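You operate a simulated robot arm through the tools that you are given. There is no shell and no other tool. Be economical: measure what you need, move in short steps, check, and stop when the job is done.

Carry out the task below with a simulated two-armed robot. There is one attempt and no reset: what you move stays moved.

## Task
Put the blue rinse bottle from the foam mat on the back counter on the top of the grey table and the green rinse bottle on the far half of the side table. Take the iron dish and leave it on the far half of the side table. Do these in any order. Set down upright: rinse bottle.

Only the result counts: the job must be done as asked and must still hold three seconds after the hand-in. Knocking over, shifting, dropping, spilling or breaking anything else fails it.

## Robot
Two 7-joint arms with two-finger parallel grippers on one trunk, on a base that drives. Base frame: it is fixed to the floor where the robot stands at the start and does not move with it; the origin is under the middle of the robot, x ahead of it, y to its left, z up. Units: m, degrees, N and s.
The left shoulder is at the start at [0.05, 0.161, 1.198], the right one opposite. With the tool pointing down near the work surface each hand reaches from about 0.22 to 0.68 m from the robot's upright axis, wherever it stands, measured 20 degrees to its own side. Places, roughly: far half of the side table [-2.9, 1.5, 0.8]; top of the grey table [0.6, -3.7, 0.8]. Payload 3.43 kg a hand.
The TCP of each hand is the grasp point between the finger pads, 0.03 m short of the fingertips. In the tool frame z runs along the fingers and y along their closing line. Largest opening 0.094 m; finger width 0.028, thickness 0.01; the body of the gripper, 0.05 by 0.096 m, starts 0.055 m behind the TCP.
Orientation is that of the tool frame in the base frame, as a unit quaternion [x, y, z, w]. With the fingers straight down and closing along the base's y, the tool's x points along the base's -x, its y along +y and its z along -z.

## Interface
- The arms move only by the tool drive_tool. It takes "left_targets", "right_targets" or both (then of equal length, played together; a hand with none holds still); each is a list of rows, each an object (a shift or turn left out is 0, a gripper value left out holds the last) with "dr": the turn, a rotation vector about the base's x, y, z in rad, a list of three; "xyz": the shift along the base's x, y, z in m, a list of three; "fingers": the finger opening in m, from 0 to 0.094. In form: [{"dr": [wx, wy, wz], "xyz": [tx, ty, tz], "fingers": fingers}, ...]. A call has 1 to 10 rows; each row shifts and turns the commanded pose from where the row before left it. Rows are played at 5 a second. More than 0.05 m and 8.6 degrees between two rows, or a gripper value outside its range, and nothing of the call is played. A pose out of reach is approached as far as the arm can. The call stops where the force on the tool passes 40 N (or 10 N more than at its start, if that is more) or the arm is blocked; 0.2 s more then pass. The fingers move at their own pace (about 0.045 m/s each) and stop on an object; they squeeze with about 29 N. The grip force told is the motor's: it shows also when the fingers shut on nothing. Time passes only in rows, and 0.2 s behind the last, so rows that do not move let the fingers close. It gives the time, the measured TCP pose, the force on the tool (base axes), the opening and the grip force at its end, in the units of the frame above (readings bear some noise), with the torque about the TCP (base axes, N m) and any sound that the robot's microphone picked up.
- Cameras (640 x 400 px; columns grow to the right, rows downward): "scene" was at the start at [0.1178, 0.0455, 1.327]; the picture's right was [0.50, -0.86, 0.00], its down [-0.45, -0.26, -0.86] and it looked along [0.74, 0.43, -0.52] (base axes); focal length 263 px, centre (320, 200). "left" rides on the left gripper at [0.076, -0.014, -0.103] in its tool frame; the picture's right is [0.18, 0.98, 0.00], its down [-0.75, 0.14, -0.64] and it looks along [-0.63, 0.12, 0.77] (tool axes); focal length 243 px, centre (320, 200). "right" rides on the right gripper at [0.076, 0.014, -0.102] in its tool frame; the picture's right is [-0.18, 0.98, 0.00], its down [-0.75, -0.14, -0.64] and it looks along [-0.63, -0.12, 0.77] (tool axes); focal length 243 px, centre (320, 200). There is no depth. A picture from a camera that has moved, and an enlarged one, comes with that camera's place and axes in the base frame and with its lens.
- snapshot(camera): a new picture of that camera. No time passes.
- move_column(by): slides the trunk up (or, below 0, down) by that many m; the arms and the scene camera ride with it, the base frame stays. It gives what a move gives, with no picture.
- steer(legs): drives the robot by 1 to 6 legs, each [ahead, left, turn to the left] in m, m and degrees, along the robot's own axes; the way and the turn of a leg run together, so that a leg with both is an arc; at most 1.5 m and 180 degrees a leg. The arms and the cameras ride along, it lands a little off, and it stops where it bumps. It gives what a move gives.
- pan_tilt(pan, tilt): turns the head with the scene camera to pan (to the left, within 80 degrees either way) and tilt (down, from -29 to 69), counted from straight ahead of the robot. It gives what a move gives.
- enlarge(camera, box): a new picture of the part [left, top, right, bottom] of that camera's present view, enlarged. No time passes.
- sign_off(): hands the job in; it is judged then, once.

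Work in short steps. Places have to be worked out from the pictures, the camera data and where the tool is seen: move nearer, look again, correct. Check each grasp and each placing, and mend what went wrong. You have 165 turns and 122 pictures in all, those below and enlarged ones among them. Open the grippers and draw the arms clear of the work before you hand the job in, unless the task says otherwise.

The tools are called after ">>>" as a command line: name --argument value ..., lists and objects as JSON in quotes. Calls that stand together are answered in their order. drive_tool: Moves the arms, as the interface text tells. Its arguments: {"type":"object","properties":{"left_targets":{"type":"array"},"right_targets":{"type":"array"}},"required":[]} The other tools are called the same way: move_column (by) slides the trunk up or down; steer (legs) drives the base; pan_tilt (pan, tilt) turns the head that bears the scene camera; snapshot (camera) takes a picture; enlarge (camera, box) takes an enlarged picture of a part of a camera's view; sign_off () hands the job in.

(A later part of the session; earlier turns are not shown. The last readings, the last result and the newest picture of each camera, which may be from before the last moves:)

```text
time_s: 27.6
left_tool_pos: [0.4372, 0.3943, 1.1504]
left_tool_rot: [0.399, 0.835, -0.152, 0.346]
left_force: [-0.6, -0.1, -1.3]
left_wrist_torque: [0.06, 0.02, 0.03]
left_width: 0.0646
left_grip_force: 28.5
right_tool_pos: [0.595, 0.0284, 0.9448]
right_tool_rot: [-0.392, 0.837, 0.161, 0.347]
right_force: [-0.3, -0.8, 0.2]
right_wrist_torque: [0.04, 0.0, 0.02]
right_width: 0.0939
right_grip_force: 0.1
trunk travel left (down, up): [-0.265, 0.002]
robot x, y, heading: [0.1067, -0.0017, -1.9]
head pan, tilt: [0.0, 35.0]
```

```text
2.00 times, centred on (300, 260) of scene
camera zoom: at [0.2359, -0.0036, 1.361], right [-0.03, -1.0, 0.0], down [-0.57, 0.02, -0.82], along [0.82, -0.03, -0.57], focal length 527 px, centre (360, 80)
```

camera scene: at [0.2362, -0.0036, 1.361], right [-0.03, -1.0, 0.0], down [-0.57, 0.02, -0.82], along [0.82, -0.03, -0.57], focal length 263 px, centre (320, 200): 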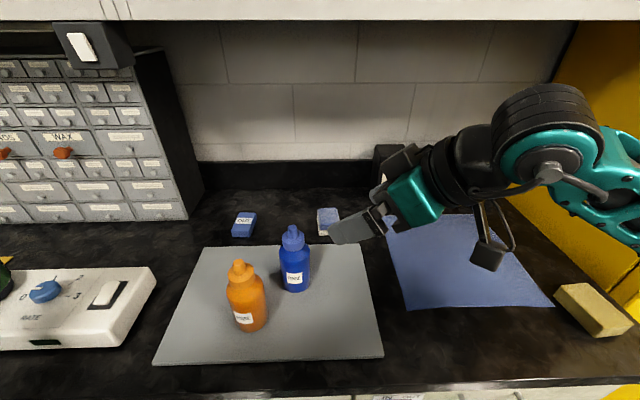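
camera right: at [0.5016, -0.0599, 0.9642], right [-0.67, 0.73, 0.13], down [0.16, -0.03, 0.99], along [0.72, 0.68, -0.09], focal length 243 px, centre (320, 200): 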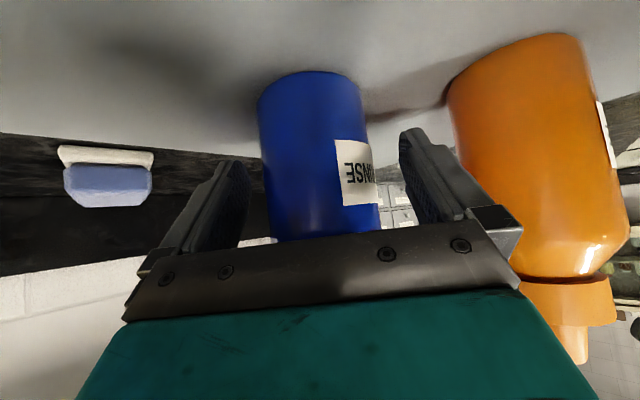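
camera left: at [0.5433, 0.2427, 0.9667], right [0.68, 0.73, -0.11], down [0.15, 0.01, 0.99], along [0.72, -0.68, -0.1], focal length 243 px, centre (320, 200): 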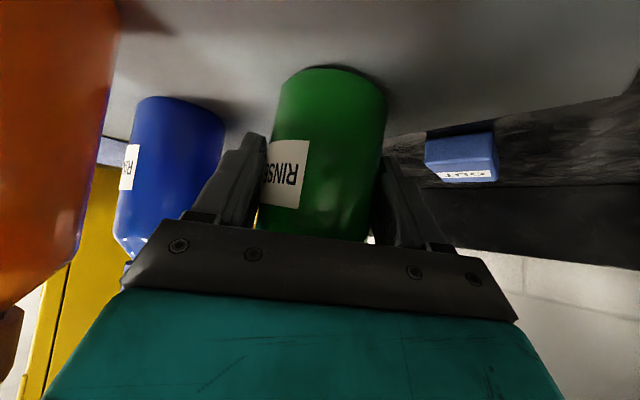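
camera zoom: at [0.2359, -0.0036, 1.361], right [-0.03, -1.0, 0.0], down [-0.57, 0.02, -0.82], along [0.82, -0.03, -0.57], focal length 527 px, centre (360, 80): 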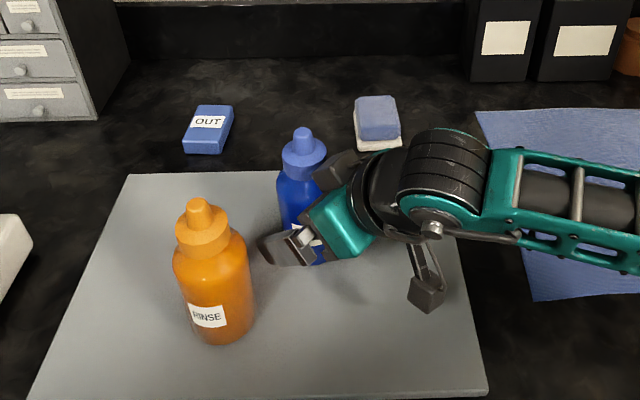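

Blue is between the pads with clear gaps. I close the right fingers.

>>> drive_tool --right_targets '[{"fingers": 0.05}, {"fingers": 0.03}, {"fingers": 0.03}, {"fingers": 0.03}, {"fingers": 0.03}]'

>>> drive_tool --right_targets '[{"xyz": [0, 0, 0.02]}, {"xyz": [0, 0, 0.04]}, {"xyz": [0, 0, 0.04]}, {"xyz": [-0.01, -0.01, 0.04]}, {"xyz": [-0.02, -0.03, 0.03]}, {"xyz": [-0.02, -0.03, 0.03]}]'

>>> snapshot --camera "scene"

```text
time_s: 28.8
left_tool_pos: [0.4388, 0.3933, 1.15]
left_tool_rot: [0.399, 0.836, -0.151, 0.346]
left_force: [0.8, -0.7, -3.0]
left_wrist_torque: [0.03, -0.04, 0.01]
left_width: 0.0647
left_grip_force: 28.0
right_tool_pos: [0.5944, 0.0275, 0.9468]
right_tool_rot: [-0.392, 0.837, 0.161, 0.347]
right_force: [2.1, -0.8, 1.6]
right_wrist_torque: [0.02, -0.08, 0.0]
right_width: 0.0645
right_grip_force: 28.5
trunk travel left (down, up): [-0.265, 0.002]
robot x, y, heading: [0.1064, 0.0024, -1.9]
head pan, tilt: [0.0, 35.0]
```

```text
time_s: 30.2
left_tool_pos: [0.4388, 0.394, 1.1485]
left_tool_rot: [0.399, 0.835, -0.151, 0.347]
left_force: [-0.8, 0.4, -2.2]
left_wrist_torque: [0.03, -0.01, 0.02]
left_width: 0.0648
left_grip_force: 29.0
right_tool_pos: [0.5416, -0.0418, 1.1435]
right_tool_rot: [-0.393, 0.836, 0.162, 0.348]
right_force: [-0.5, -0.2, -1.0]
right_wrist_torque: [-0.02, 0.02, 0.03]
right_width: 0.065
right_grip_force: 29.8
trunk travel left (down, up): [-0.265, 0.002]
robot x, y, heading: [0.1089, 0.0005, -1.9]
head pan, tilt: [0.0, 35.0]
```

```text
89 pictures are left
camera scene: at [0.2356, -0.0039, 1.361], right [-0.03, -1.0, 0.0], down [-0.57, 0.02, -0.82], along [0.82, -0.03, -0.57], focal length 263 px, centre (320, 200)
```

scene: 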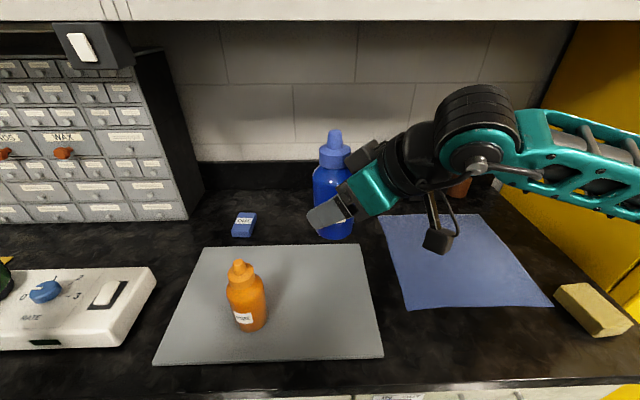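

Both bottles are held. I draw the right hand in and back the robot away from the counter to look for the route to the grey table.

>>> drive_tool --right_targets '[{"xyz": [-0.023, -0.033, 0.003]}, {"xyz": [-0.023, -0.033, 0.003]}, {"xyz": [-0.023, -0.033, 0.003]}, {"xyz": [-0.023, -0.033, 0.003]}, {"xyz": [-0.023, -0.033, 0.003]}, {"xyz": [-0.023, -0.033, 0]}]'

>>> steer --legs '[[-0.5, 0, 0]]'

>>> pan_tilt --pan -75 --tilt 20

>>> snapshot --camera "scene"

```text
time_s: 31.6
left_tool_pos: [0.4382, 0.3935, 1.1488]
left_tool_rot: [0.399, 0.836, -0.152, 0.346]
left_force: [-0.3, -1.0, -3.1]
left_wrist_torque: [0.04, 0.01, 0.0]
left_width: 0.0647
left_grip_force: 28.7
right_tool_pos: [0.4406, -0.1971, 1.1605]
right_tool_rot: [-0.393, 0.836, 0.163, 0.346]
right_force: [0.2, -0.2, -2.7]
right_wrist_torque: [-0.07, 0.03, 0.05]
right_width: 0.0649
right_grip_force: 29.3
right hand out of reach, approached as far as the arm can: row 5, 6
trunk travel left (down, up): [-0.265, 0.002]
robot x, y, heading: [0.106, -0.0003, -1.8]
head pan, tilt: [0.0, 35.0]
```

```text
time_s: 34.6
left_tool_pos: [-0.0679, 0.4108, 1.149]
left_tool_rot: [0.398, 0.836, -0.152, 0.346]
left_force: [-0.6, 0.8, -2.5]
left_wrist_torque: [0.0, 0.01, 0.0]
left_width: 0.0644
left_grip_force: 29.3
right_tool_pos: [-0.0644, -0.1812, 1.1622]
right_tool_rot: [-0.393, 0.836, 0.163, 0.347]
right_force: [0.8, -0.1, -1.9]
right_wrist_torque: [-0.02, -0.02, -0.02]
right_width: 0.0648
right_grip_force: 28.6
trunk travel left (down, up): [-0.265, 0.002]
robot x, y, heading: [-0.3994, 0.0178, -1.9]
head pan, tilt: [0.0, 35.0]
```

```text
time_s: 36.0
left_tool_pos: [-0.0685, 0.4104, 1.1502]
left_tool_rot: [0.397, 0.836, -0.151, 0.346]
left_force: [0.4, -0.8, -2.6]
left_wrist_torque: [0.03, 0.02, -0.02]
left_width: 0.0645
left_grip_force: 29.3
right_tool_pos: [-0.0644, -0.1806, 1.1602]
right_tool_rot: [-0.394, 0.836, 0.163, 0.346]
right_force: [-0.4, -0.1, -2.4]
right_wrist_torque: [0.01, -0.03, -0.02]
right_width: 0.0648
right_grip_force: 29.2
trunk travel left (down, up): [-0.265, 0.002]
robot x, y, heading: [-0.4003, 0.0164, -1.7]
head pan, tilt: [-75.0, 20.0]
```

```text
88 pictures are left
camera scene: at [-0.3356, -0.0752, 1.3848], right [-0.97, -0.23, 0.0], down [-0.08, 0.33, -0.94], along [0.22, -0.91, -0.34], focal length 263 px, centre (320, 200)
```

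scene: 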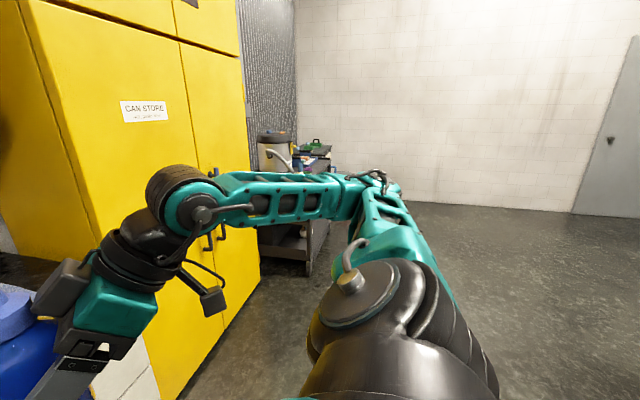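

There's a cart beyond the yellow cabinet, and the floor looks open along the room. I turn the robot right to face that way and look.

>>> steer --legs '[[-0.2, 0, -88]]'

>>> pan_tilt --pan 0 --tilt 20

>>> snapshot --camera "scene"

```text
time_s: 40.1
left_tool_pos: [-0.1167, -0.1627, 1.1504]
left_tool_rot: [0.865, 0.33, -0.349, 0.146]
left_force: [0.0, 0.2, -2.5]
left_wrist_torque: [-0.02, -0.03, -0.01]
left_width: 0.0644
left_grip_force: 29.0
right_tool_pos: [-0.7078, -0.1949, 1.1599]
right_tool_rot: [0.293, 0.876, -0.122, 0.363]
right_force: [0.1, -0.3, -2.8]
right_wrist_torque: [-0.01, 0.0, 0.03]
right_width: 0.065
right_grip_force: 29.3
trunk travel left (down, up): [-0.265, 0.002]
robot x, y, heading: [-0.5269, 0.1463, -88.9]
head pan, tilt: [-75.0, 20.0]
```

```text
time_s: 41.6
left_tool_pos: [-0.1173, -0.1625, 1.149]
left_tool_rot: [0.865, 0.331, -0.348, 0.146]
left_force: [0.2, 0.4, -2.1]
left_wrist_torque: [0.02, -0.03, 0.0]
left_width: 0.0645
left_grip_force: 29.4
right_tool_pos: [-0.7084, -0.1945, 1.1617]
right_tool_rot: [0.292, 0.876, -0.121, 0.363]
right_force: [0.0, 0.2, -3.5]
right_wrist_torque: [0.05, 0.03, 0.05]
right_width: 0.0649
right_grip_force: 28.9
trunk travel left (down, up): [-0.265, 0.002]
robot x, y, heading: [-0.5258, 0.1463, -88.7]
head pan, tilt: [0.0, 20.0]
```

```text
87 pictures are left
camera scene: at [-0.5241, 0.0137, 1.3848], right [-1.0, -0.02, 0.0], down [-0.01, 0.34, -0.94], along [0.02, -0.94, -0.34], focal length 263 px, centre (320, 200)
```

scene: 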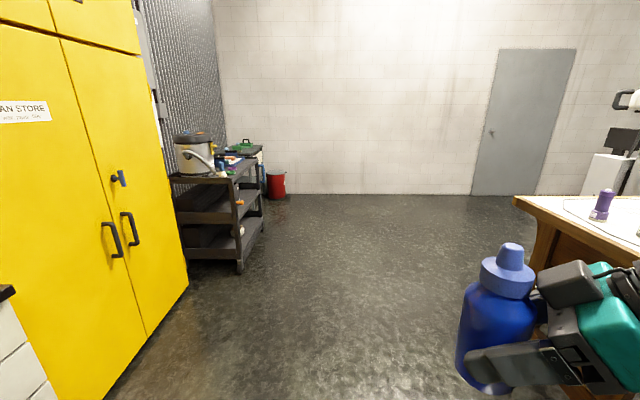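

The cart occupies about x 0.2 and beyond, y -2.0 to -2.7. The grey table appears to be behind it near the far wall, and the passage along x = -0.5 is free. I drive down it in two legs and look left.

>>> steer --legs '[[1.4, 0, 0], [1.2, 0, 0]]'

>>> pan_tilt --pan 40 --tilt 25

>>> snapshot --camera "scene"

```text
time_s: 54.2
left_tool_pos: [-0.0441, -2.7391, 1.147]
left_tool_rot: [0.863, 0.336, -0.347, 0.148]
left_force: [-0.1, 0.1, -3.2]
left_wrist_torque: [0.02, -0.02, 0.01]
left_width: 0.0649
left_grip_force: 29.2
right_tool_pos: [-0.635, -2.7779, 1.1609]
right_tool_rot: [0.288, 0.878, -0.119, 0.363]
right_force: [-0.1, 0.0, -3.3]
right_wrist_torque: [0.03, 0.01, -0.01]
right_width: 0.0648
right_grip_force: 29.1
trunk travel left (down, up): [-0.265, 0.002]
robot x, y, heading: [-0.4571, -2.4334, -88.4]
head pan, tilt: [0.0, 20.0]
```

```text
time_s: 55.3
left_tool_pos: [-0.0443, -2.7403, 1.1479]
left_tool_rot: [0.863, 0.336, -0.348, 0.148]
left_force: [-1.1, 0.1, -2.9]
left_wrist_torque: [0.03, 0.01, 0.03]
left_width: 0.0644
left_grip_force: 28.7
right_tool_pos: [-0.6344, -2.7772, 1.1605]
right_tool_rot: [0.288, 0.878, -0.119, 0.364]
right_force: [-0.3, -0.1, -2.9]
right_wrist_torque: [0.0, 0.05, 0.01]
right_width: 0.0649
right_grip_force: 28.8
trunk travel left (down, up): [-0.265, 0.002]
robot x, y, heading: [-0.4551, -2.4354, -88.5]
head pan, tilt: [40.0, 25.0]
```

```text
86 pictures are left
camera scene: at [-0.395, -2.5432, 1.3767], right [-0.75, -0.66, 0.0], down [-0.28, 0.32, -0.91], along [0.6, -0.68, -0.42], focal length 263 px, centre (320, 200)
```

scene: 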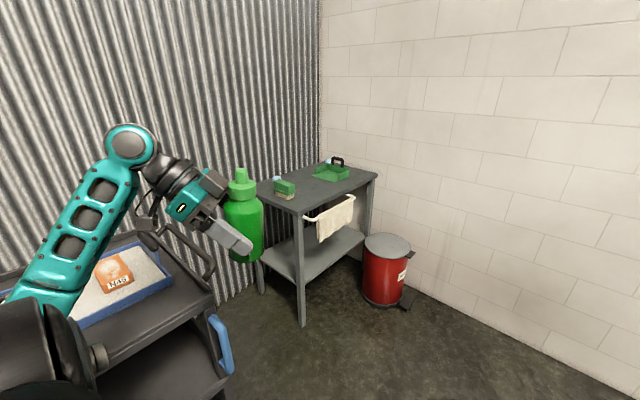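

The grey table top spans about x 0.36–0.85, y -3.35 to -3.95, z about 0.82, with a sponge near (0.62, -3.4) and a tray near (0.57, -3.78). The bin is at about (0.16, -3.84). The free spot is in front, around (0.47, -3.53). I drive to y -3.3 and turn to face the table.

>>> steer --legs '[[0.86, 0, 0], [0, 0, 88.5]]'

>>> pan_tilt --pan -10 --tilt 35

>>> snapshot --camera "scene"

```text
time_s: 63.6
left_tool_pos: [-0.1161, -2.8899, 1.1488]
left_tool_rot: [0.384, 0.842, -0.146, 0.349]
left_force: [0.4, -0.1, -2.9]
left_wrist_torque: [0.01, 0.04, 0.0]
left_width: 0.0645
left_grip_force: 29.1
right_tool_pos: [-0.0912, -3.4813, 1.16]
right_tool_rot: [-0.407, 0.83, 0.168, 0.342]
right_force: [0.5, -0.8, -1.9]
right_wrist_torque: [-0.02, 0.05, -0.02]
right_width: 0.0646
right_grip_force: 29.2
trunk travel left (down, up): [-0.265, 0.002]
robot x, y, heading: [-0.4286, -3.2992, 0.4]
head pan, tilt: [40.0, 25.0]
```

```text
time_s: 64.8
left_tool_pos: [-0.1151, -2.8901, 1.1483]
left_tool_rot: [0.384, 0.843, -0.145, 0.349]
left_force: [0.2, -1.0, -2.5]
left_wrist_torque: [0.02, 0.04, 0.0]
left_width: 0.0645
left_grip_force: 28.9
right_tool_pos: [-0.0932, -3.4815, 1.1606]
right_tool_rot: [-0.407, 0.829, 0.169, 0.343]
right_force: [0.6, 0.1, -2.0]
right_wrist_torque: [-0.01, 0.05, 0.03]
right_width: 0.0645
right_grip_force: 29.0
trunk travel left (down, up): [-0.265, 0.002]
robot x, y, heading: [-0.433, -3.2958, 0.6]
head pan, tilt: [-10.0, 35.0]
```

```text
85 pictures are left
camera scene: at [-0.3041, -3.3102, 1.3609], right [-0.17, -0.99, 0.0], down [-0.57, 0.1, -0.82], along [0.81, -0.14, -0.57], focal length 263 px, centre (320, 200)
```

scene: 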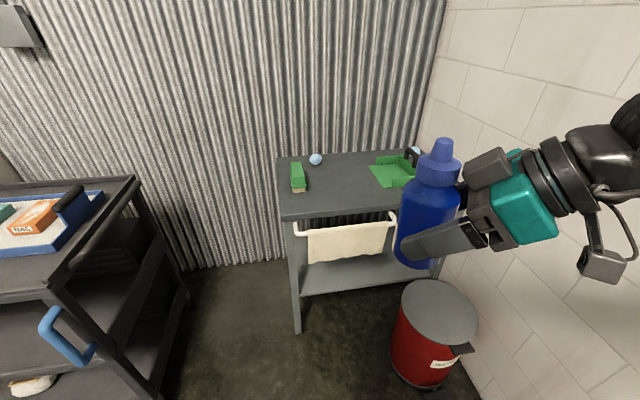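

The clear spot on the table is around (0.47, -3.53); the tray starts at y about -3.70 and the bin is clear of the base. I drive forward to about x -0.04.

>>> steer --legs '[[0.39, 0, 0]]'

>>> snapshot --camera "scene"

>>> snapshot --camera "right"

```text
time_s: 67.2
left_tool_pos: [0.2669, -2.8887, 1.1489]
left_tool_rot: [0.383, 0.843, -0.145, 0.349]
left_force: [0.0, -0.4, -2.1]
left_wrist_torque: [0.03, 0.02, -0.04]
left_width: 0.0645
left_grip_force: 28.6
right_tool_pos: [0.2912, -3.4787, 1.1612]
right_tool_rot: [-0.408, 0.829, 0.169, 0.343]
right_force: [0.5, -0.1, -2.5]
right_wrist_torque: [-0.01, 0.03, -0.01]
right_width: 0.0646
right_grip_force: 29.2
trunk travel left (down, up): [-0.265, 0.002]
robot x, y, heading: [-0.051, -3.2954, 0.3]
head pan, tilt: [-10.0, 35.0]
```

```text
84 pictures are left
camera scene: at [0.0796, -3.3085, 1.3609], right [-0.17, -0.99, 0.0], down [-0.57, 0.1, -0.82], along [0.81, -0.14, -0.57], focal length 263 px, centre (320, 200)
```

scene: 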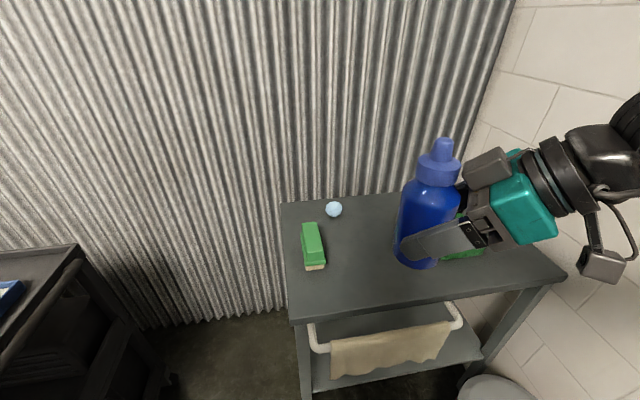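

```text
83 pictures are left
camera right: at [0.2026, -3.5713, 1.1791], right [-0.7, 0.7, 0.13], down [0.16, -0.02, 0.99], along [0.7, 0.71, -0.1], focal length 243 px, centre (320, 200)
```

right: 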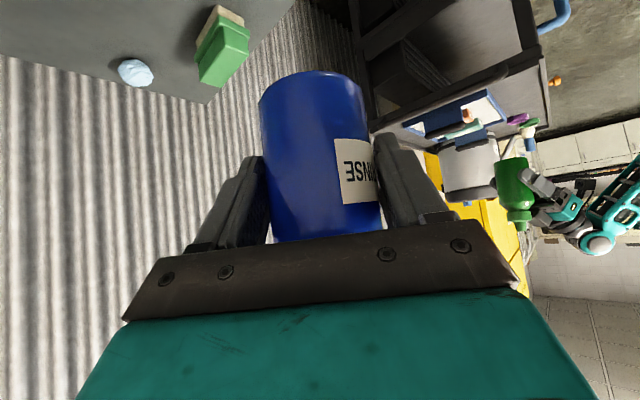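

The table top is at z about 0.81 with the front edge at x 0.40. I move the blue bottle over (0.49, -3.53) at a safe height.

>>> drive_tool --right_targets '[{"xyz": [0.04, -0.01, -0.01]}, {"xyz": [0.04, -0.01, -0.01]}, {"xyz": [0.04, -0.01, -0.01]}, {"xyz": [0.04, -0.01, -0.02]}, {"xyz": [0.04, -0.01, -0.03]}, {"xyz": [0, 0, -0.04]}, {}]'

>>> snapshot --camera "scene"

>>> snapshot --camera "right"

```text
refused: row 5 steps farther than a row can; nothing moved
```

```text
82 pictures are left
camera scene: at [0.0796, -3.3085, 1.3609], right [-0.17, -0.99, 0.0], down [-0.57, 0.1, -0.82], along [0.81, -0.14, -0.57], focal length 263 px, centre (320, 200)
```

scene: 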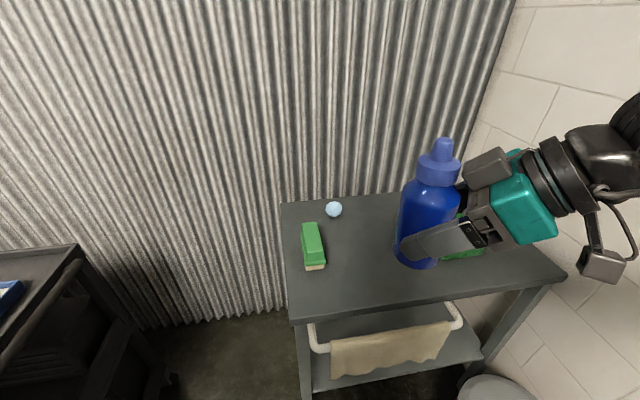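

```text
81 pictures are left
camera right: at [0.2026, -3.5713, 1.1791], right [-0.7, 0.7, 0.13], down [0.16, -0.02, 0.99], along [0.7, 0.71, -0.1], focal length 243 px, centre (320, 200)
```

right: 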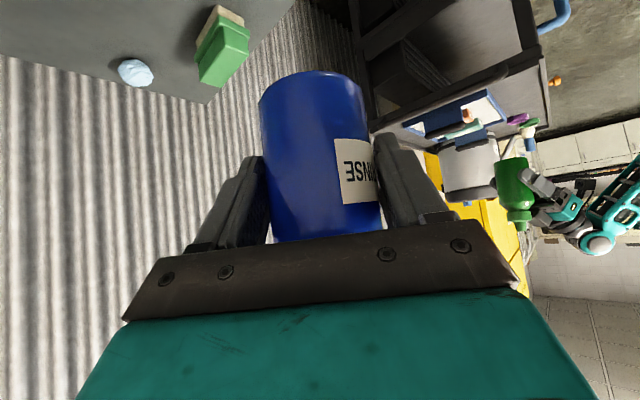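

One row was slightly too long, so I repeat the move with shorter rows.

>>> drive_tool --right_targets '[{"xyz": [0.034, -0.009, -0.01]}, {"xyz": [0.034, -0.009, -0.01]}, {"xyz": [0.034, -0.009, -0.01]}, {"xyz": [0.034, -0.009, -0.02]}, {"xyz": [0.034, -0.009, -0.03]}, {"xyz": [0.03, -0.006, -0.03]}, {"xyz": [0, 0, -0.04]}, {}]'

>>> snapshot --camera "scene"

>>> snapshot --camera "right"

```text
time_s: 69.0
left_tool_pos: [0.2669, -2.8869, 1.148]
left_tool_rot: [0.383, 0.843, -0.145, 0.349]
left_force: [-0.5, 0.5, -2.0]
left_wrist_torque: [0.0, 0.01, 0.0]
left_width: 0.0645
left_grip_force: 29.3
right_tool_pos: [0.3848, -3.455, 1.0781]
right_tool_rot: [-0.408, 0.829, 0.169, 0.344]
right_force: [0.1, -0.5, -2.2]
right_wrist_torque: [0.01, 0.0, 0.0]
right_width: 0.0646
right_grip_force: 29.1
right hand out of reach, approached as far as the arm can: row 1, 2, 3, 4, 5, 6
trunk travel left (down, up): [-0.265, 0.002]
robot x, y, heading: [-0.0446, -3.2965, 0.3]
head pan, tilt: [-10.0, 35.0]
```

```text
80 pictures are left
camera scene: at [0.0789, -3.3083, 1.361], right [-0.17, -0.99, 0.0], down [-0.57, 0.1, -0.82], along [0.81, -0.14, -0.57], focal length 263 px, centre (320, 200)
```

scene: 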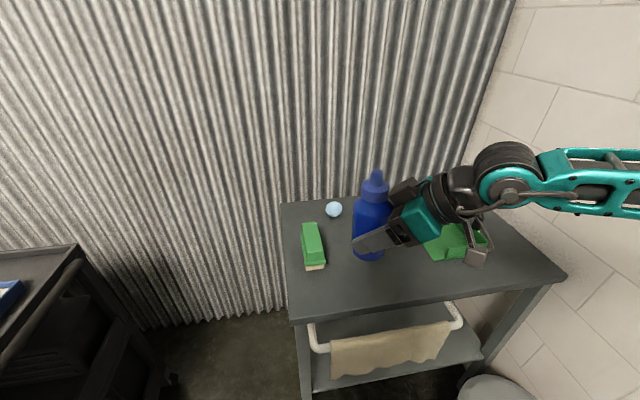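

```text
79 pictures are left
camera right: at [0.2957, -3.547, 1.0959], right [-0.7, 0.7, 0.13], down [0.16, -0.02, 0.99], along [0.7, 0.71, -0.1], focal length 243 px, centre (320, 200)
```

right: 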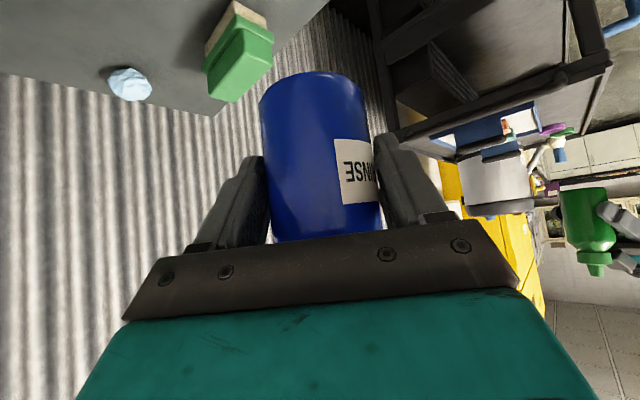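

The inward yaw limits the right wrist here. I turn the hand back about z by 50° so it points straight ahead; the bottle stays upright.

>>> drive_tool --right_targets '[{"dr": [0, 0, -0.125]}, {"dr": [0, 0, -0.125]}, {"dr": [0, 0, -0.125]}, {"dr": [0, 0, -0.125]}, {"dr": [0, 0, -0.125]}, {"dr": [0, 0, -0.125]}, {"dr": [0, 0, -0.125]}, {}]'

```text
time_s: 70.8
left_tool_pos: [0.2672, -2.8887, 1.1482]
left_tool_rot: [0.383, 0.843, -0.146, 0.349]
left_force: [-1.0, -0.3, -2.3]
left_wrist_torque: [0.04, 0.01, 0.03]
left_width: 0.0645
left_grip_force: 28.8
right_tool_pos: [0.3838, -3.4565, 1.0788]
right_tool_rot: [-0.017, 0.924, 0.007, 0.382]
right_force: [-0.5, 0.7, -2.8]
right_wrist_torque: [-0.01, 0.05, -0.02]
right_width: 0.0644
right_grip_force: 28.5
trunk travel left (down, up): [-0.265, 0.002]
robot x, y, heading: [-0.0491, -3.294, 0.4]
head pan, tilt: [-10.0, 35.0]
```

That turn worked. Now I move to (0.49, -3.52) and down to z about 1.0.

>>> drive_tool --right_targets '[{"xyz": [0.035, -0.021, -0.02]}, {"xyz": [0.035, -0.021, -0.02]}, {"xyz": [0.035, -0.021, -0.02]}, {"xyz": [0, 0, -0.03]}, {}]'

>>> snapshot --camera "scene"

```text
time_s: 72.0
left_tool_pos: [0.2676, -2.8889, 1.1506]
left_tool_rot: [0.383, 0.843, -0.145, 0.349]
left_force: [0.5, -0.6, -2.9]
left_wrist_torque: [0.02, 0.01, -0.02]
left_width: 0.0643
left_grip_force: 28.6
right_tool_pos: [0.4887, -3.5185, 0.9874]
right_tool_rot: [-0.018, 0.924, 0.007, 0.383]
right_force: [-1.3, 0.7, -2.1]
right_wrist_torque: [-0.01, 0.07, 0.01]
right_width: 0.0646
right_grip_force: 29.3
trunk travel left (down, up): [-0.265, 0.002]
robot x, y, heading: [-0.05, -3.2907, 0.1]
head pan, tilt: [-10.0, 35.0]
```

```text
78 pictures are left
camera scene: at [0.0792, -3.3086, 1.3609], right [-0.17, -0.99, 0.0], down [-0.57, 0.1, -0.82], along [0.81, -0.14, -0.57], focal length 263 px, centre (320, 200)
```

scene: 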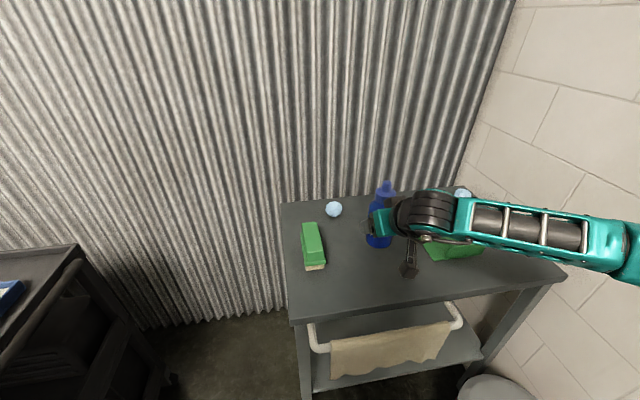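

The spot below the bottle is clear of sponge and tray. I lower to just above the table and then in small steps, watching the force.

>>> drive_tool --right_targets '[{"xyz": [0, 0, -0.045]}, {"xyz": [0, 0, -0.045]}, {}]'

>>> snapshot --camera "right"

```text
time_s: 72.8
left_tool_pos: [0.2668, -2.8884, 1.149]
left_tool_rot: [0.383, 0.843, -0.145, 0.349]
left_force: [0.3, 0.3, -2.8]
left_wrist_torque: [0.03, 0.01, 0.0]
left_width: 0.0645
left_grip_force: 29.8
right_tool_pos: [0.4888, -3.5185, 0.8986]
right_tool_rot: [-0.019, 0.923, 0.008, 0.383]
right_force: [-0.2, -0.2, -2.5]
right_wrist_torque: [-0.01, 0.05, 0.02]
right_width: 0.0646
right_grip_force: 28.9
trunk travel left (down, up): [-0.265, 0.002]
robot x, y, heading: [-0.0487, -3.293, 0.3]
head pan, tilt: [-10.0, 35.0]
```

```text
77 pictures are left
camera right: at [0.361, -3.5094, 0.9172], right [0.09, 0.99, 0.13], down [0.09, -0.14, 0.99], along [0.99, -0.08, -0.1], focal length 243 px, centre (320, 200)
```

right: 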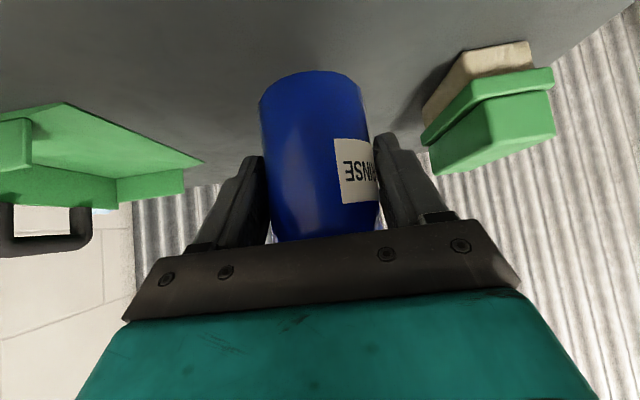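

Sponge and tray are well clear of the fingers. I lower in 5 mm steps.

>>> drive_tool --right_targets '[{"xyz": [0, 0, -0.005]}, {"xyz": [0, 0, -0.005]}, {}]'

>>> drive_tool --right_targets '[{"xyz": [0, 0, -0.004]}, {"xyz": [0, 0, -0.003]}, {}]'

```text
time_s: 73.6
left_tool_pos: [0.2665, -2.8895, 1.1488]
left_tool_rot: [0.383, 0.843, -0.145, 0.349]
left_force: [-0.6, -0.3, -2.4]
left_wrist_torque: [-0.01, 0.0, -0.01]
left_width: 0.0645
left_grip_force: 29.4
right_tool_pos: [0.4884, -3.5177, 0.8869]
right_tool_rot: [-0.019, 0.924, 0.008, 0.383]
right_force: [-0.5, 0.7, -1.7]
right_wrist_torque: [0.02, 0.03, -0.01]
right_width: 0.0647
right_grip_force: 29.1
trunk travel left (down, up): [-0.265, 0.002]
robot x, y, heading: [-0.0465, -3.2935, 0.2]
head pan, tilt: [-10.0, 35.0]
```

```text
time_s: 74.4
left_tool_pos: [0.2665, -2.889, 1.1484]
left_tool_rot: [0.384, 0.843, -0.146, 0.349]
left_force: [-0.4, -0.1, -2.5]
left_wrist_torque: [-0.02, 0.03, 0.0]
left_width: 0.0646
left_grip_force: 29.2
right_tool_pos: [0.4876, -3.5184, 0.8813]
right_tool_rot: [-0.019, 0.924, 0.008, 0.382]
right_force: [-0.5, -1.1, -3.3]
right_wrist_torque: [0.01, 0.05, 0.02]
right_width: 0.0645
right_grip_force: 28.5
trunk travel left (down, up): [-0.265, 0.002]
robot x, y, heading: [-0.0476, -3.2942, 0.1]
head pan, tilt: [-10.0, 35.0]
```

No contact yet at 0.881, so I continue down.

>>> drive_tool --right_targets '[{"xyz": [0, 0, -0.004]}, {"xyz": [0, 0, -0.004]}, {}]'

>>> drive_tool --right_targets '[{"xyz": [0, 0, -0.003]}, {"xyz": [0, 0, -0.003]}, {}]'

>>> snapshot --camera "right"

```text
time_s: 75.2
left_tool_pos: [0.2667, -2.8896, 1.1495]
left_tool_rot: [0.383, 0.843, -0.145, 0.349]
left_force: [0.4, 0.1, -2.7]
left_wrist_torque: [0.01, 0.03, -0.01]
left_width: 0.0645
left_grip_force: 28.9
right_tool_pos: [0.4878, -3.5175, 0.8751]
right_tool_rot: [-0.018, 0.924, 0.007, 0.381]
right_force: [-0.1, -0.1, -2.3]
right_wrist_torque: [-0.02, -0.01, -0.02]
right_width: 0.0647
right_grip_force: 29.4
trunk travel left (down, up): [-0.265, 0.002]
robot x, y, heading: [-0.0463, -3.2898, 0.2]
head pan, tilt: [-10.0, 35.0]
```

```text
time_s: 76.0
left_tool_pos: [0.2665, -2.8888, 1.1493]
left_tool_rot: [0.383, 0.843, -0.146, 0.349]
left_force: [-0.2, 0.9, -2.2]
left_wrist_torque: [-0.01, -0.01, -0.02]
left_width: 0.065
left_grip_force: 29.5
right_tool_pos: [0.4884, -3.5176, 0.8698]
right_tool_rot: [-0.018, 0.925, 0.007, 0.38]
right_force: [0.4, 0.2, -2.5]
right_wrist_torque: [-0.05, 0.01, 0.0]
right_width: 0.0647
right_grip_force: 29.5
right hand out of reach, approached as far as the arm can: row 2
trunk travel left (down, up): [-0.265, 0.002]
robot x, y, heading: [-0.045, -3.293, 0.3]
head pan, tilt: [-10.0, 35.0]
```

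```text
76 pictures are left
camera right: at [0.362, -3.5096, 0.8906], right [0.09, 0.99, 0.13], down [0.09, -0.14, 0.99], along [0.99, -0.08, -0.1], focal length 243 px, centre (320, 200)
```

right: 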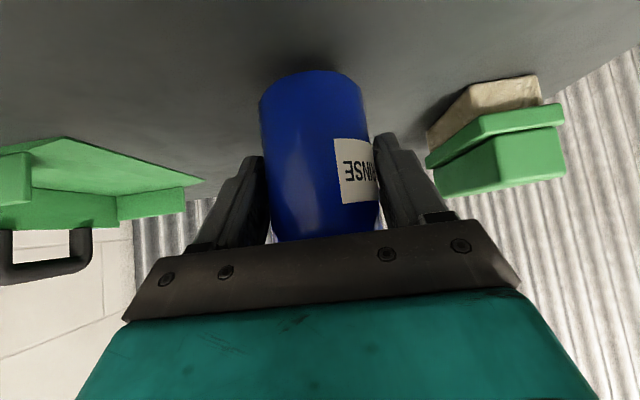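

The arm is at its limit, so I lower with the trunk in small steps instead.

>>> move_column --by -0.006

>>> move_column --by -0.005

```text
time_s: 76.5
left_tool_pos: [0.2669, -2.8896, 1.1431]
left_tool_rot: [0.383, 0.843, -0.146, 0.349]
left_force: [0.7, 0.1, -2.0]
left_wrist_torque: [0.02, 0.0, -0.01]
left_width: 0.0648
left_grip_force: 29.0
right_tool_pos: [0.4899, -3.5193, 0.8648]
right_tool_rot: [-0.02, 0.925, 0.01, 0.38]
right_force: [-0.2, 0.3, -2.3]
right_wrist_torque: [-0.01, 0.06, -0.04]
right_width: 0.0646
right_grip_force: 29.1
trunk travel left (down, up): [-0.259, 0.008]
robot x, y, heading: [-0.049, -3.2964, 0.5]
head pan, tilt: [-10.0, 35.0]
```

```text
time_s: 77.1
left_tool_pos: [0.2671, -2.888, 1.1384]
left_tool_rot: [0.382, 0.843, -0.145, 0.349]
left_force: [0.0, 0.1, -2.0]
left_wrist_torque: [0.07, 0.02, 0.02]
left_width: 0.0645
left_grip_force: 28.9
right_tool_pos: [0.489, -3.5191, 0.8605]
right_tool_rot: [-0.019, 0.925, 0.008, 0.38]
right_force: [0.5, -0.2, -2.7]
right_wrist_torque: [-0.02, 0.02, -0.03]
right_width: 0.0645
right_grip_force: 29.5
trunk travel left (down, up): [-0.254, 0.013]
robot x, y, heading: [-0.0486, -3.2948, 0.4]
head pan, tilt: [-10.0, 35.0]
```

>>> move_column --by -0.005

>>> move_column --by -0.004

>>> enlarge --camera "scene" --box '[260, 150, 500, 300]'

```text
time_s: 77.6
left_tool_pos: [0.2672, -2.8886, 1.1322]
left_tool_rot: [0.384, 0.842, -0.146, 0.349]
left_force: [-0.1, -0.2, -3.1]
left_wrist_torque: [-0.03, 0.0, -0.01]
left_width: 0.0649
left_grip_force: 28.5
right_tool_pos: [0.4891, -3.518, 0.856]
right_tool_rot: [-0.019, 0.925, 0.009, 0.38]
right_force: [0.2, -0.9, -2.1]
right_wrist_torque: [0.0, 0.03, 0.0]
right_width: 0.0649
right_grip_force: 29.6
trunk travel left (down, up): [-0.249, 0.018]
robot x, y, heading: [-0.047, -3.2951, 0.5]
head pan, tilt: [-10.0, 35.0]
```

```text
time_s: 78.2
left_tool_pos: [0.2655, -2.8879, 1.1292]
left_tool_rot: [0.383, 0.843, -0.145, 0.35]
left_force: [0.5, -0.2, -2.5]
left_wrist_torque: [0.05, 0.02, 0.04]
left_width: 0.0648
left_grip_force: 29.3
right_tool_pos: [0.4895, -3.5177, 0.8558]
right_tool_rot: [-0.019, 0.923, 0.009, 0.384]
right_force: [-2.7, -1.2, 10.8]
right_wrist_torque: [-0.07, -0.39, -0.06]
right_width: 0.0647
right_grip_force: 28.9
trunk travel left (down, up): [-0.245, 0.022]
robot x, y, heading: [-0.0501, -3.2961, 0.3]
head pan, tilt: [-10.0, 35.0]
```

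```text
2.67 times, centred on (380, 225) of scene
camera zoom: at [0.0775, -3.3082, 1.3413], right [-0.17, -0.99, 0.0], down [-0.56, 0.1, -0.82], along [0.81, -0.14, -0.57], focal length 702 px, centre (160, 133)
```

zoom: 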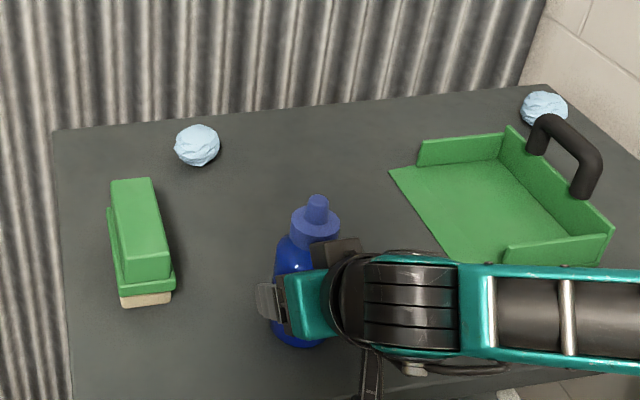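

Contact occurred at TCP z of about 0.856. I ease off 2 mm so the bottle isn't pressed, then open the fingers partly and check.

>>> move_column --by 0.003

>>> drive_tool --right_targets '[{"fingers": 0.07}, {"fingers": 0.08}, {"fingers": 0.09}, {"fingers": 0.09}]'

>>> snapshot --camera "right"

```text
time_s: 78.7
left_tool_pos: [0.2668, -2.8889, 1.1314]
left_tool_rot: [0.383, 0.843, -0.146, 0.349]
left_force: [0.3, 0.4, -2.0]
left_wrist_torque: [-0.01, 0.01, -0.02]
left_width: 0.0645
left_grip_force: 29.1
right_tool_pos: [0.4891, -3.5182, 0.8544]
right_tool_rot: [-0.019, 0.925, 0.008, 0.38]
right_force: [2.0, -0.3, 5.2]
right_wrist_torque: [-0.01, -0.43, -0.01]
right_width: 0.0646
right_grip_force: 29.4
trunk travel left (down, up): [-0.248, 0.019]
robot x, y, heading: [-0.0495, -3.2941, 0.3]
head pan, tilt: [-10.0, 35.0]
```

```text
time_s: 79.7
left_tool_pos: [0.266, -2.8888, 1.1318]
left_tool_rot: [0.383, 0.843, -0.144, 0.35]
left_force: [0.3, 0.3, -2.5]
left_wrist_torque: [-0.02, 0.03, 0.03]
left_width: 0.0645
left_grip_force: 29.2
right_tool_pos: [0.4887, -3.518, 0.8546]
right_tool_rot: [-0.018, 0.925, 0.007, 0.38]
right_force: [-0.2, 1.2, 0.3]
right_wrist_torque: [-0.03, -0.02, 0.01]
right_width: 0.09
right_grip_force: 0.0
trunk travel left (down, up): [-0.248, 0.019]
robot x, y, heading: [-0.0488, -3.2939, 0.3]
head pan, tilt: [-10.0, 35.0]
```

```text
74 pictures are left
camera right: at [0.3618, -3.5095, 0.8738], right [0.09, 0.99, 0.13], down [0.09, -0.14, 0.99], along [0.99, -0.08, -0.1], focal length 243 px, centre (320, 200)
```

right: 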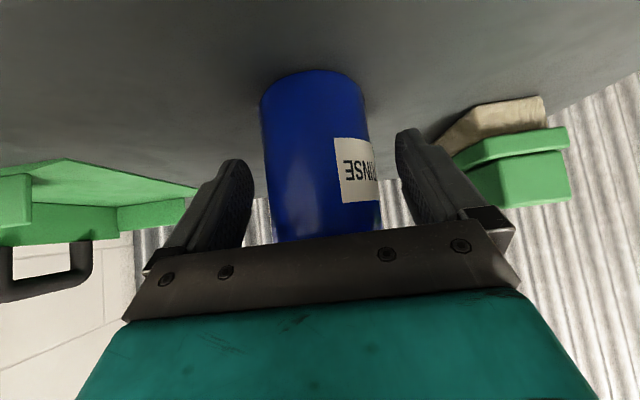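

The bottle stands free. I withdraw back along the tool axis.

>>> drive_tool --right_targets '[{"xyz": [-0.02, 0, 0.02]}, {"xyz": [-0.025, 0, 0.025]}, {"xyz": [-0.025, 0, 0.03]}, {"xyz": [-0.025, 0, 0.035]}, {"xyz": [-0.02, 0, 0.04]}, {"xyz": [-0.01, 0, 0.045]}, {"xyz": [0, 0, 0.045]}]'

>>> snapshot --camera "scene"

```text
time_s: 81.3
left_tool_pos: [0.2664, -2.8881, 1.1325]
left_tool_rot: [0.383, 0.843, -0.145, 0.348]
left_force: [0.3, 0.0, -2.6]
left_wrist_torque: [0.01, 0.0, -0.01]
left_width: 0.0646
left_grip_force: 29.4
right_tool_pos: [0.3651, -3.5157, 1.0946]
right_tool_rot: [-0.019, 0.925, 0.007, 0.38]
right_force: [0.4, 0.1, 0.8]
right_wrist_torque: [0.01, 0.03, 0.0]
right_width: 0.0902
right_grip_force: 0.1
trunk travel left (down, up): [-0.248, 0.019]
robot x, y, heading: [-0.0457, -3.296, 0.3]
head pan, tilt: [-10.0, 35.0]
```

```text
73 pictures are left
camera scene: at [0.0789, -3.3082, 1.3439], right [-0.17, -0.99, 0.0], down [-0.57, 0.1, -0.82], along [0.81, -0.14, -0.57], focal length 263 px, centre (320, 200)
```

scene: 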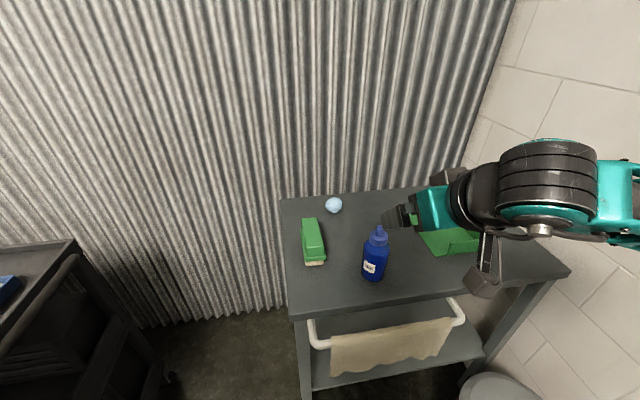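

Blue stands upright on the grey table, clear of everything. I back away while tucking the right hand in and straightening it.

>>> steer --legs '[[-0.5, 0, 0]]'

>>> drive_tool --right_targets '[{"dr": [0, 0.131, 0], "xyz": [-0.02, 0, 0.015]}, {"dr": [0, 0.131, 0], "xyz": [-0.02, 0, 0.015]}, {"dr": [0, 0.131, 0], "xyz": [-0.02, 0, 0.015]}, {"dr": [0, 0.131, 0], "xyz": [-0.02, 0, 0.01]}, {"dr": [0, 0.131, 0], "xyz": [0, 0, 0.01]}, {"dr": [0, 0.126, 0.0], "xyz": [0, 0, 0.01]}]'

>>> steer --legs '[[0, 0, 90]]'

>>> pan_tilt --pan 0 --tilt 20

>>> snapshot --camera "scene"

```text
time_s: 84.2
left_tool_pos: [-0.2336, -2.8917, 1.1325]
left_tool_rot: [0.385, 0.842, -0.146, 0.349]
left_force: [-0.4, 0.8, -2.6]
left_wrist_torque: [0.02, 0.03, 0.0]
left_width: 0.0646
left_grip_force: 28.5
right_tool_pos: [-0.1385, -3.5187, 1.0948]
right_tool_rot: [-0.016, 0.925, 0.007, 0.38]
right_force: [0.2, 0.1, -1.0]
right_wrist_torque: [0.0, -0.01, -0.01]
right_width: 0.0901
right_grip_force: 0.1
trunk travel left (down, up): [-0.248, 0.019]
robot x, y, heading: [-0.5501, -3.2983, 0.2]
head pan, tilt: [-10.0, 35.0]
```

```text
time_s: 85.6
left_tool_pos: [-0.2334, -2.8907, 1.1321]
left_tool_rot: [0.384, 0.842, -0.146, 0.349]
left_force: [-0.3, 0.7, -2.7]
left_wrist_torque: [-0.01, 0.03, -0.02]
left_width: 0.0646
left_grip_force: 29.0
right_tool_pos: [-0.2188, -3.5178, 1.1681]
right_tool_rot: [-0.013, 1.0, 0.013, -0.002]
right_force: [0.0, 0.2, 0.0]
right_wrist_torque: [-0.01, 0.01, -0.02]
right_width: 0.09
right_grip_force: 0.1
trunk travel left (down, up): [-0.248, 0.019]
robot x, y, heading: [-0.5496, -3.2992, -0.2]
head pan, tilt: [-10.0, 35.0]
```

```text
time_s: 89.9
left_tool_pos: [-0.9559, -2.9814, 1.1314]
left_tool_rot: [-0.326, 0.866, 0.145, 0.35]
left_force: [-0.5, -0.8, -2.2]
left_wrist_torque: [0.02, -0.03, 0.04]
left_width: 0.0646
left_grip_force: 28.6
right_tool_pos: [-0.3302, -2.9638, 1.1677]
right_tool_rot: [0.718, -0.696, -0.008, 0.011]
right_force: [-0.2, 0.4, 0.0]
right_wrist_torque: [-0.02, 0.0, 0.03]
right_width: 0.09
right_grip_force: 0.0
trunk travel left (down, up): [-0.248, 0.019]
robot x, y, heading: [-0.5533, -3.2977, 90.5]
head pan, tilt: [-10.0, 35.0]
```

```text
time_s: 90.6
left_tool_pos: [-0.9563, -2.9822, 1.1317]
left_tool_rot: [-0.325, 0.867, 0.143, 0.35]
left_force: [-0.7, 0.5, -2.4]
left_wrist_torque: [0.01, 0.04, 0.02]
left_width: 0.0649
left_grip_force: 29.1
right_tool_pos: [-0.3298, -2.9641, 1.1682]
right_tool_rot: [0.719, -0.695, -0.009, 0.009]
right_force: [-0.4, -0.1, 0.5]
right_wrist_torque: [0.0, 0.0, -0.01]
right_width: 0.0897
right_grip_force: 0.0
trunk travel left (down, up): [-0.248, 0.019]
robot x, y, heading: [-0.5524, -3.2978, 90.3]
head pan, tilt: [0.0, 20.0]
```

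```text
72 pictures are left
camera scene: at [-0.5508, -3.1622, 1.3677], right [1.0, 0.01, 0.0], down [0.0, -0.34, -0.94], along [-0.01, 0.94, -0.34], focal length 263 px, centre (320, 200)
```

scene: 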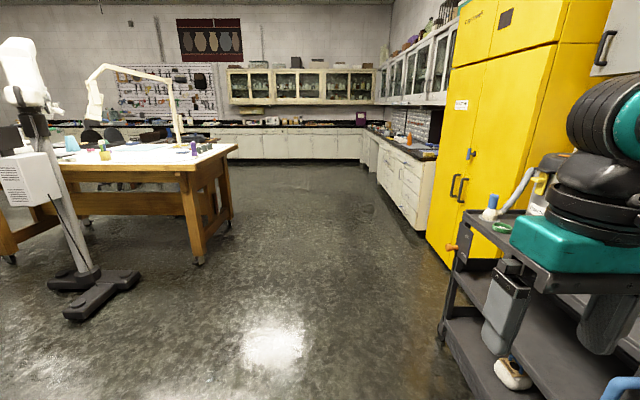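

The way north is free. To keep the right elbow clear of the cart's cooker I shift left while passing it, then come back and go on to the dish.

>>> steer --legs '[[0, 0.2, 0], [1.5, 0, 0], [0.5, -0.2, 0], [1.2, 0, 0]]'

>>> snapshot --camera "scene"

```text
time_s: 107.5
left_tool_pos: [-1.0236, 0.1778, 1.132]
left_tool_rot: [-0.335, 0.863, 0.147, 0.348]
left_force: [0.3, -0.4, -3.2]
left_wrist_torque: [-0.03, 0.02, -0.02]
left_width: 0.0643
left_grip_force: 29.2
right_tool_pos: [-0.3966, 0.2116, 1.1672]
right_tool_rot: [0.725, -0.688, -0.008, 0.01]
right_force: [0.4, -0.1, -0.2]
right_wrist_torque: [0.0, -0.01, 0.06]
right_width: 0.0903
right_grip_force: 0.2
trunk travel left (down, up): [-0.248, 0.019]
robot x, y, heading: [-0.6114, -0.1236, 91.6]
head pan, tilt: [0.0, 20.0]
```

```text
71 pictures are left
camera scene: at [-0.6141, 0.0075, 1.3678], right [1.0, 0.03, 0.0], down [0.01, -0.34, -0.94], along [-0.03, 0.94, -0.34], focal length 263 px, centre (320, 200)
```

scene: 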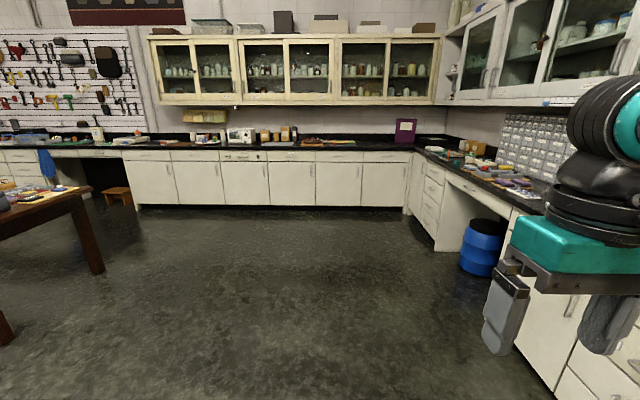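

Path free; the side table is visible ahead-left. I go to y about 1.05, turn to face the counter and approach.

>>> steer --legs '[[1.17, 0, 0], [0, 0, -91.6], [0.4, 0, 0]]'

>>> pan_tilt --pan -15 --tilt 38

>>> snapshot --camera "scene"

```text
time_s: 119.5
left_tool_pos: [0.0738, 1.4687, 1.1323]
left_tool_rot: [0.383, 0.843, -0.146, 0.348]
left_force: [0.0, -0.3, -2.3]
left_wrist_torque: [0.01, 0.06, 0.02]
left_width: 0.0644
left_grip_force: 29.1
right_tool_pos: [0.0917, 0.8426, 1.1674]
right_tool_rot: [-0.015, 1.0, 0.012, -0.001]
right_force: [0.1, 0.7, -0.5]
right_wrist_torque: [-0.01, 0.01, -0.01]
right_width: 0.09
right_grip_force: 0.0
trunk travel left (down, up): [-0.248, 0.019]
robot x, y, heading: [-0.2445, 1.0608, 0.3]
head pan, tilt: [0.0, 20.0]
```

```text
time_s: 120.3
left_tool_pos: [0.0726, 1.4685, 1.1308]
left_tool_rot: [0.382, 0.843, -0.145, 0.35]
left_force: [-0.1, 0.4, -2.8]
left_wrist_torque: [-0.02, -0.02, 0.0]
left_width: 0.0644
left_grip_force: 29.0
right_tool_pos: [0.0903, 0.8415, 1.1669]
right_tool_rot: [-0.016, 1.0, 0.013, -0.001]
right_force: [-0.5, 0.2, -0.8]
right_wrist_torque: [0.02, 0.01, 0.03]
right_width: 0.0902
right_grip_force: 0.0
trunk travel left (down, up): [-0.248, 0.019]
robot x, y, heading: [-0.2415, 1.0655, 0.2]
head pan, tilt: [-15.0, 38.0]
```

```text
70 pictures are left
camera scene: at [-0.1173, 1.0415, 1.3394], right [-0.25, -0.97, 0.0], down [-0.6, 0.16, -0.79], along [0.76, -0.2, -0.62], focal length 263 px, centre (320, 200)
```

scene: 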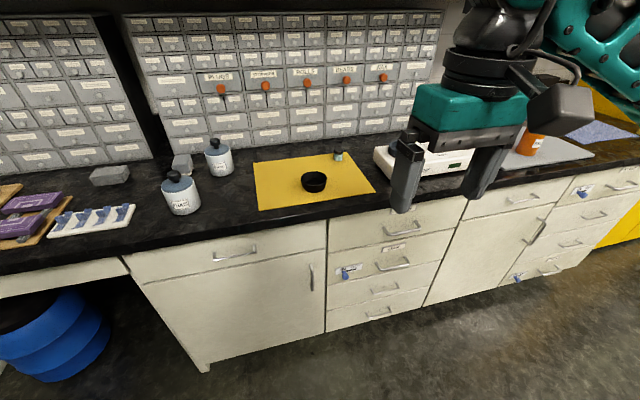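

The dish stands on the yellow sheet near (0.53, 0.89). I close in on the counter and look with the right hand camera.

>>> steer --legs '[[0.3, 0, 0]]'

>>> snapshot --camera "right"

>>> enlarge --camera "scene" --box '[240, 150, 480, 300]'

```text
time_s: 122.4
left_tool_pos: [0.3758, 1.47, 1.1314]
left_tool_rot: [0.383, 0.843, -0.146, 0.349]
left_force: [0.4, 0.2, -3.2]
left_wrist_torque: [0.02, 0.01, 0.02]
left_width: 0.0647
left_grip_force: 29.1
right_tool_pos: [0.3925, 0.8428, 1.1682]
right_tool_rot: [-0.016, 1.0, 0.013, -0.001]
right_force: [0.0, 0.1, -0.2]
right_wrist_torque: [0.01, 0.02, 0.01]
right_width: 0.09
right_grip_force: 0.1
trunk travel left (down, up): [-0.248, 0.019]
robot x, y, heading: [0.0581, 1.0652, 0.3]
head pan, tilt: [-15.0, 38.0]
```

```text
69 pictures are left
camera right: at [0.3159, 0.852, 1.2706], right [0.15, 0.99, 0.03], down [0.76, -0.14, 0.64], along [0.63, -0.08, -0.77], focal length 243 px, centre (320, 200)
```

right: 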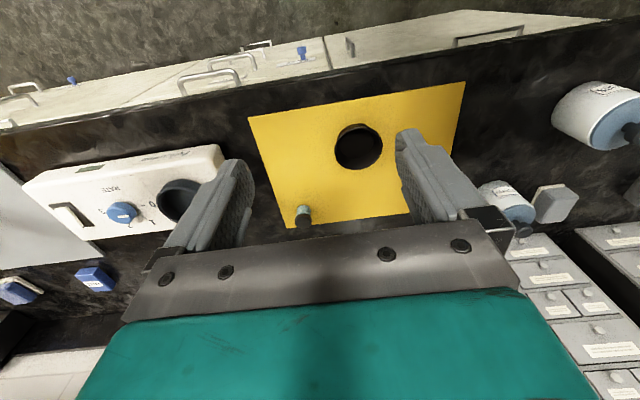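

```text
2.67 times, centred on (360, 225) of scene
camera zoom: at [0.1847, 1.0432, 1.3393], right [-0.25, -0.97, 0.0], down [-0.6, 0.16, -0.79], along [0.76, -0.2, -0.62], focal length 702 px, centre (213, 133)
```

zoom: 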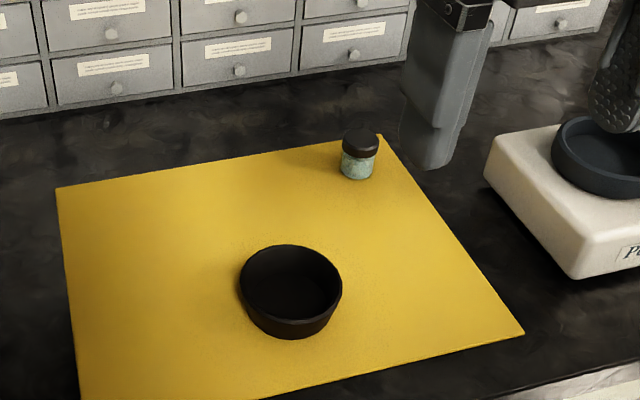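

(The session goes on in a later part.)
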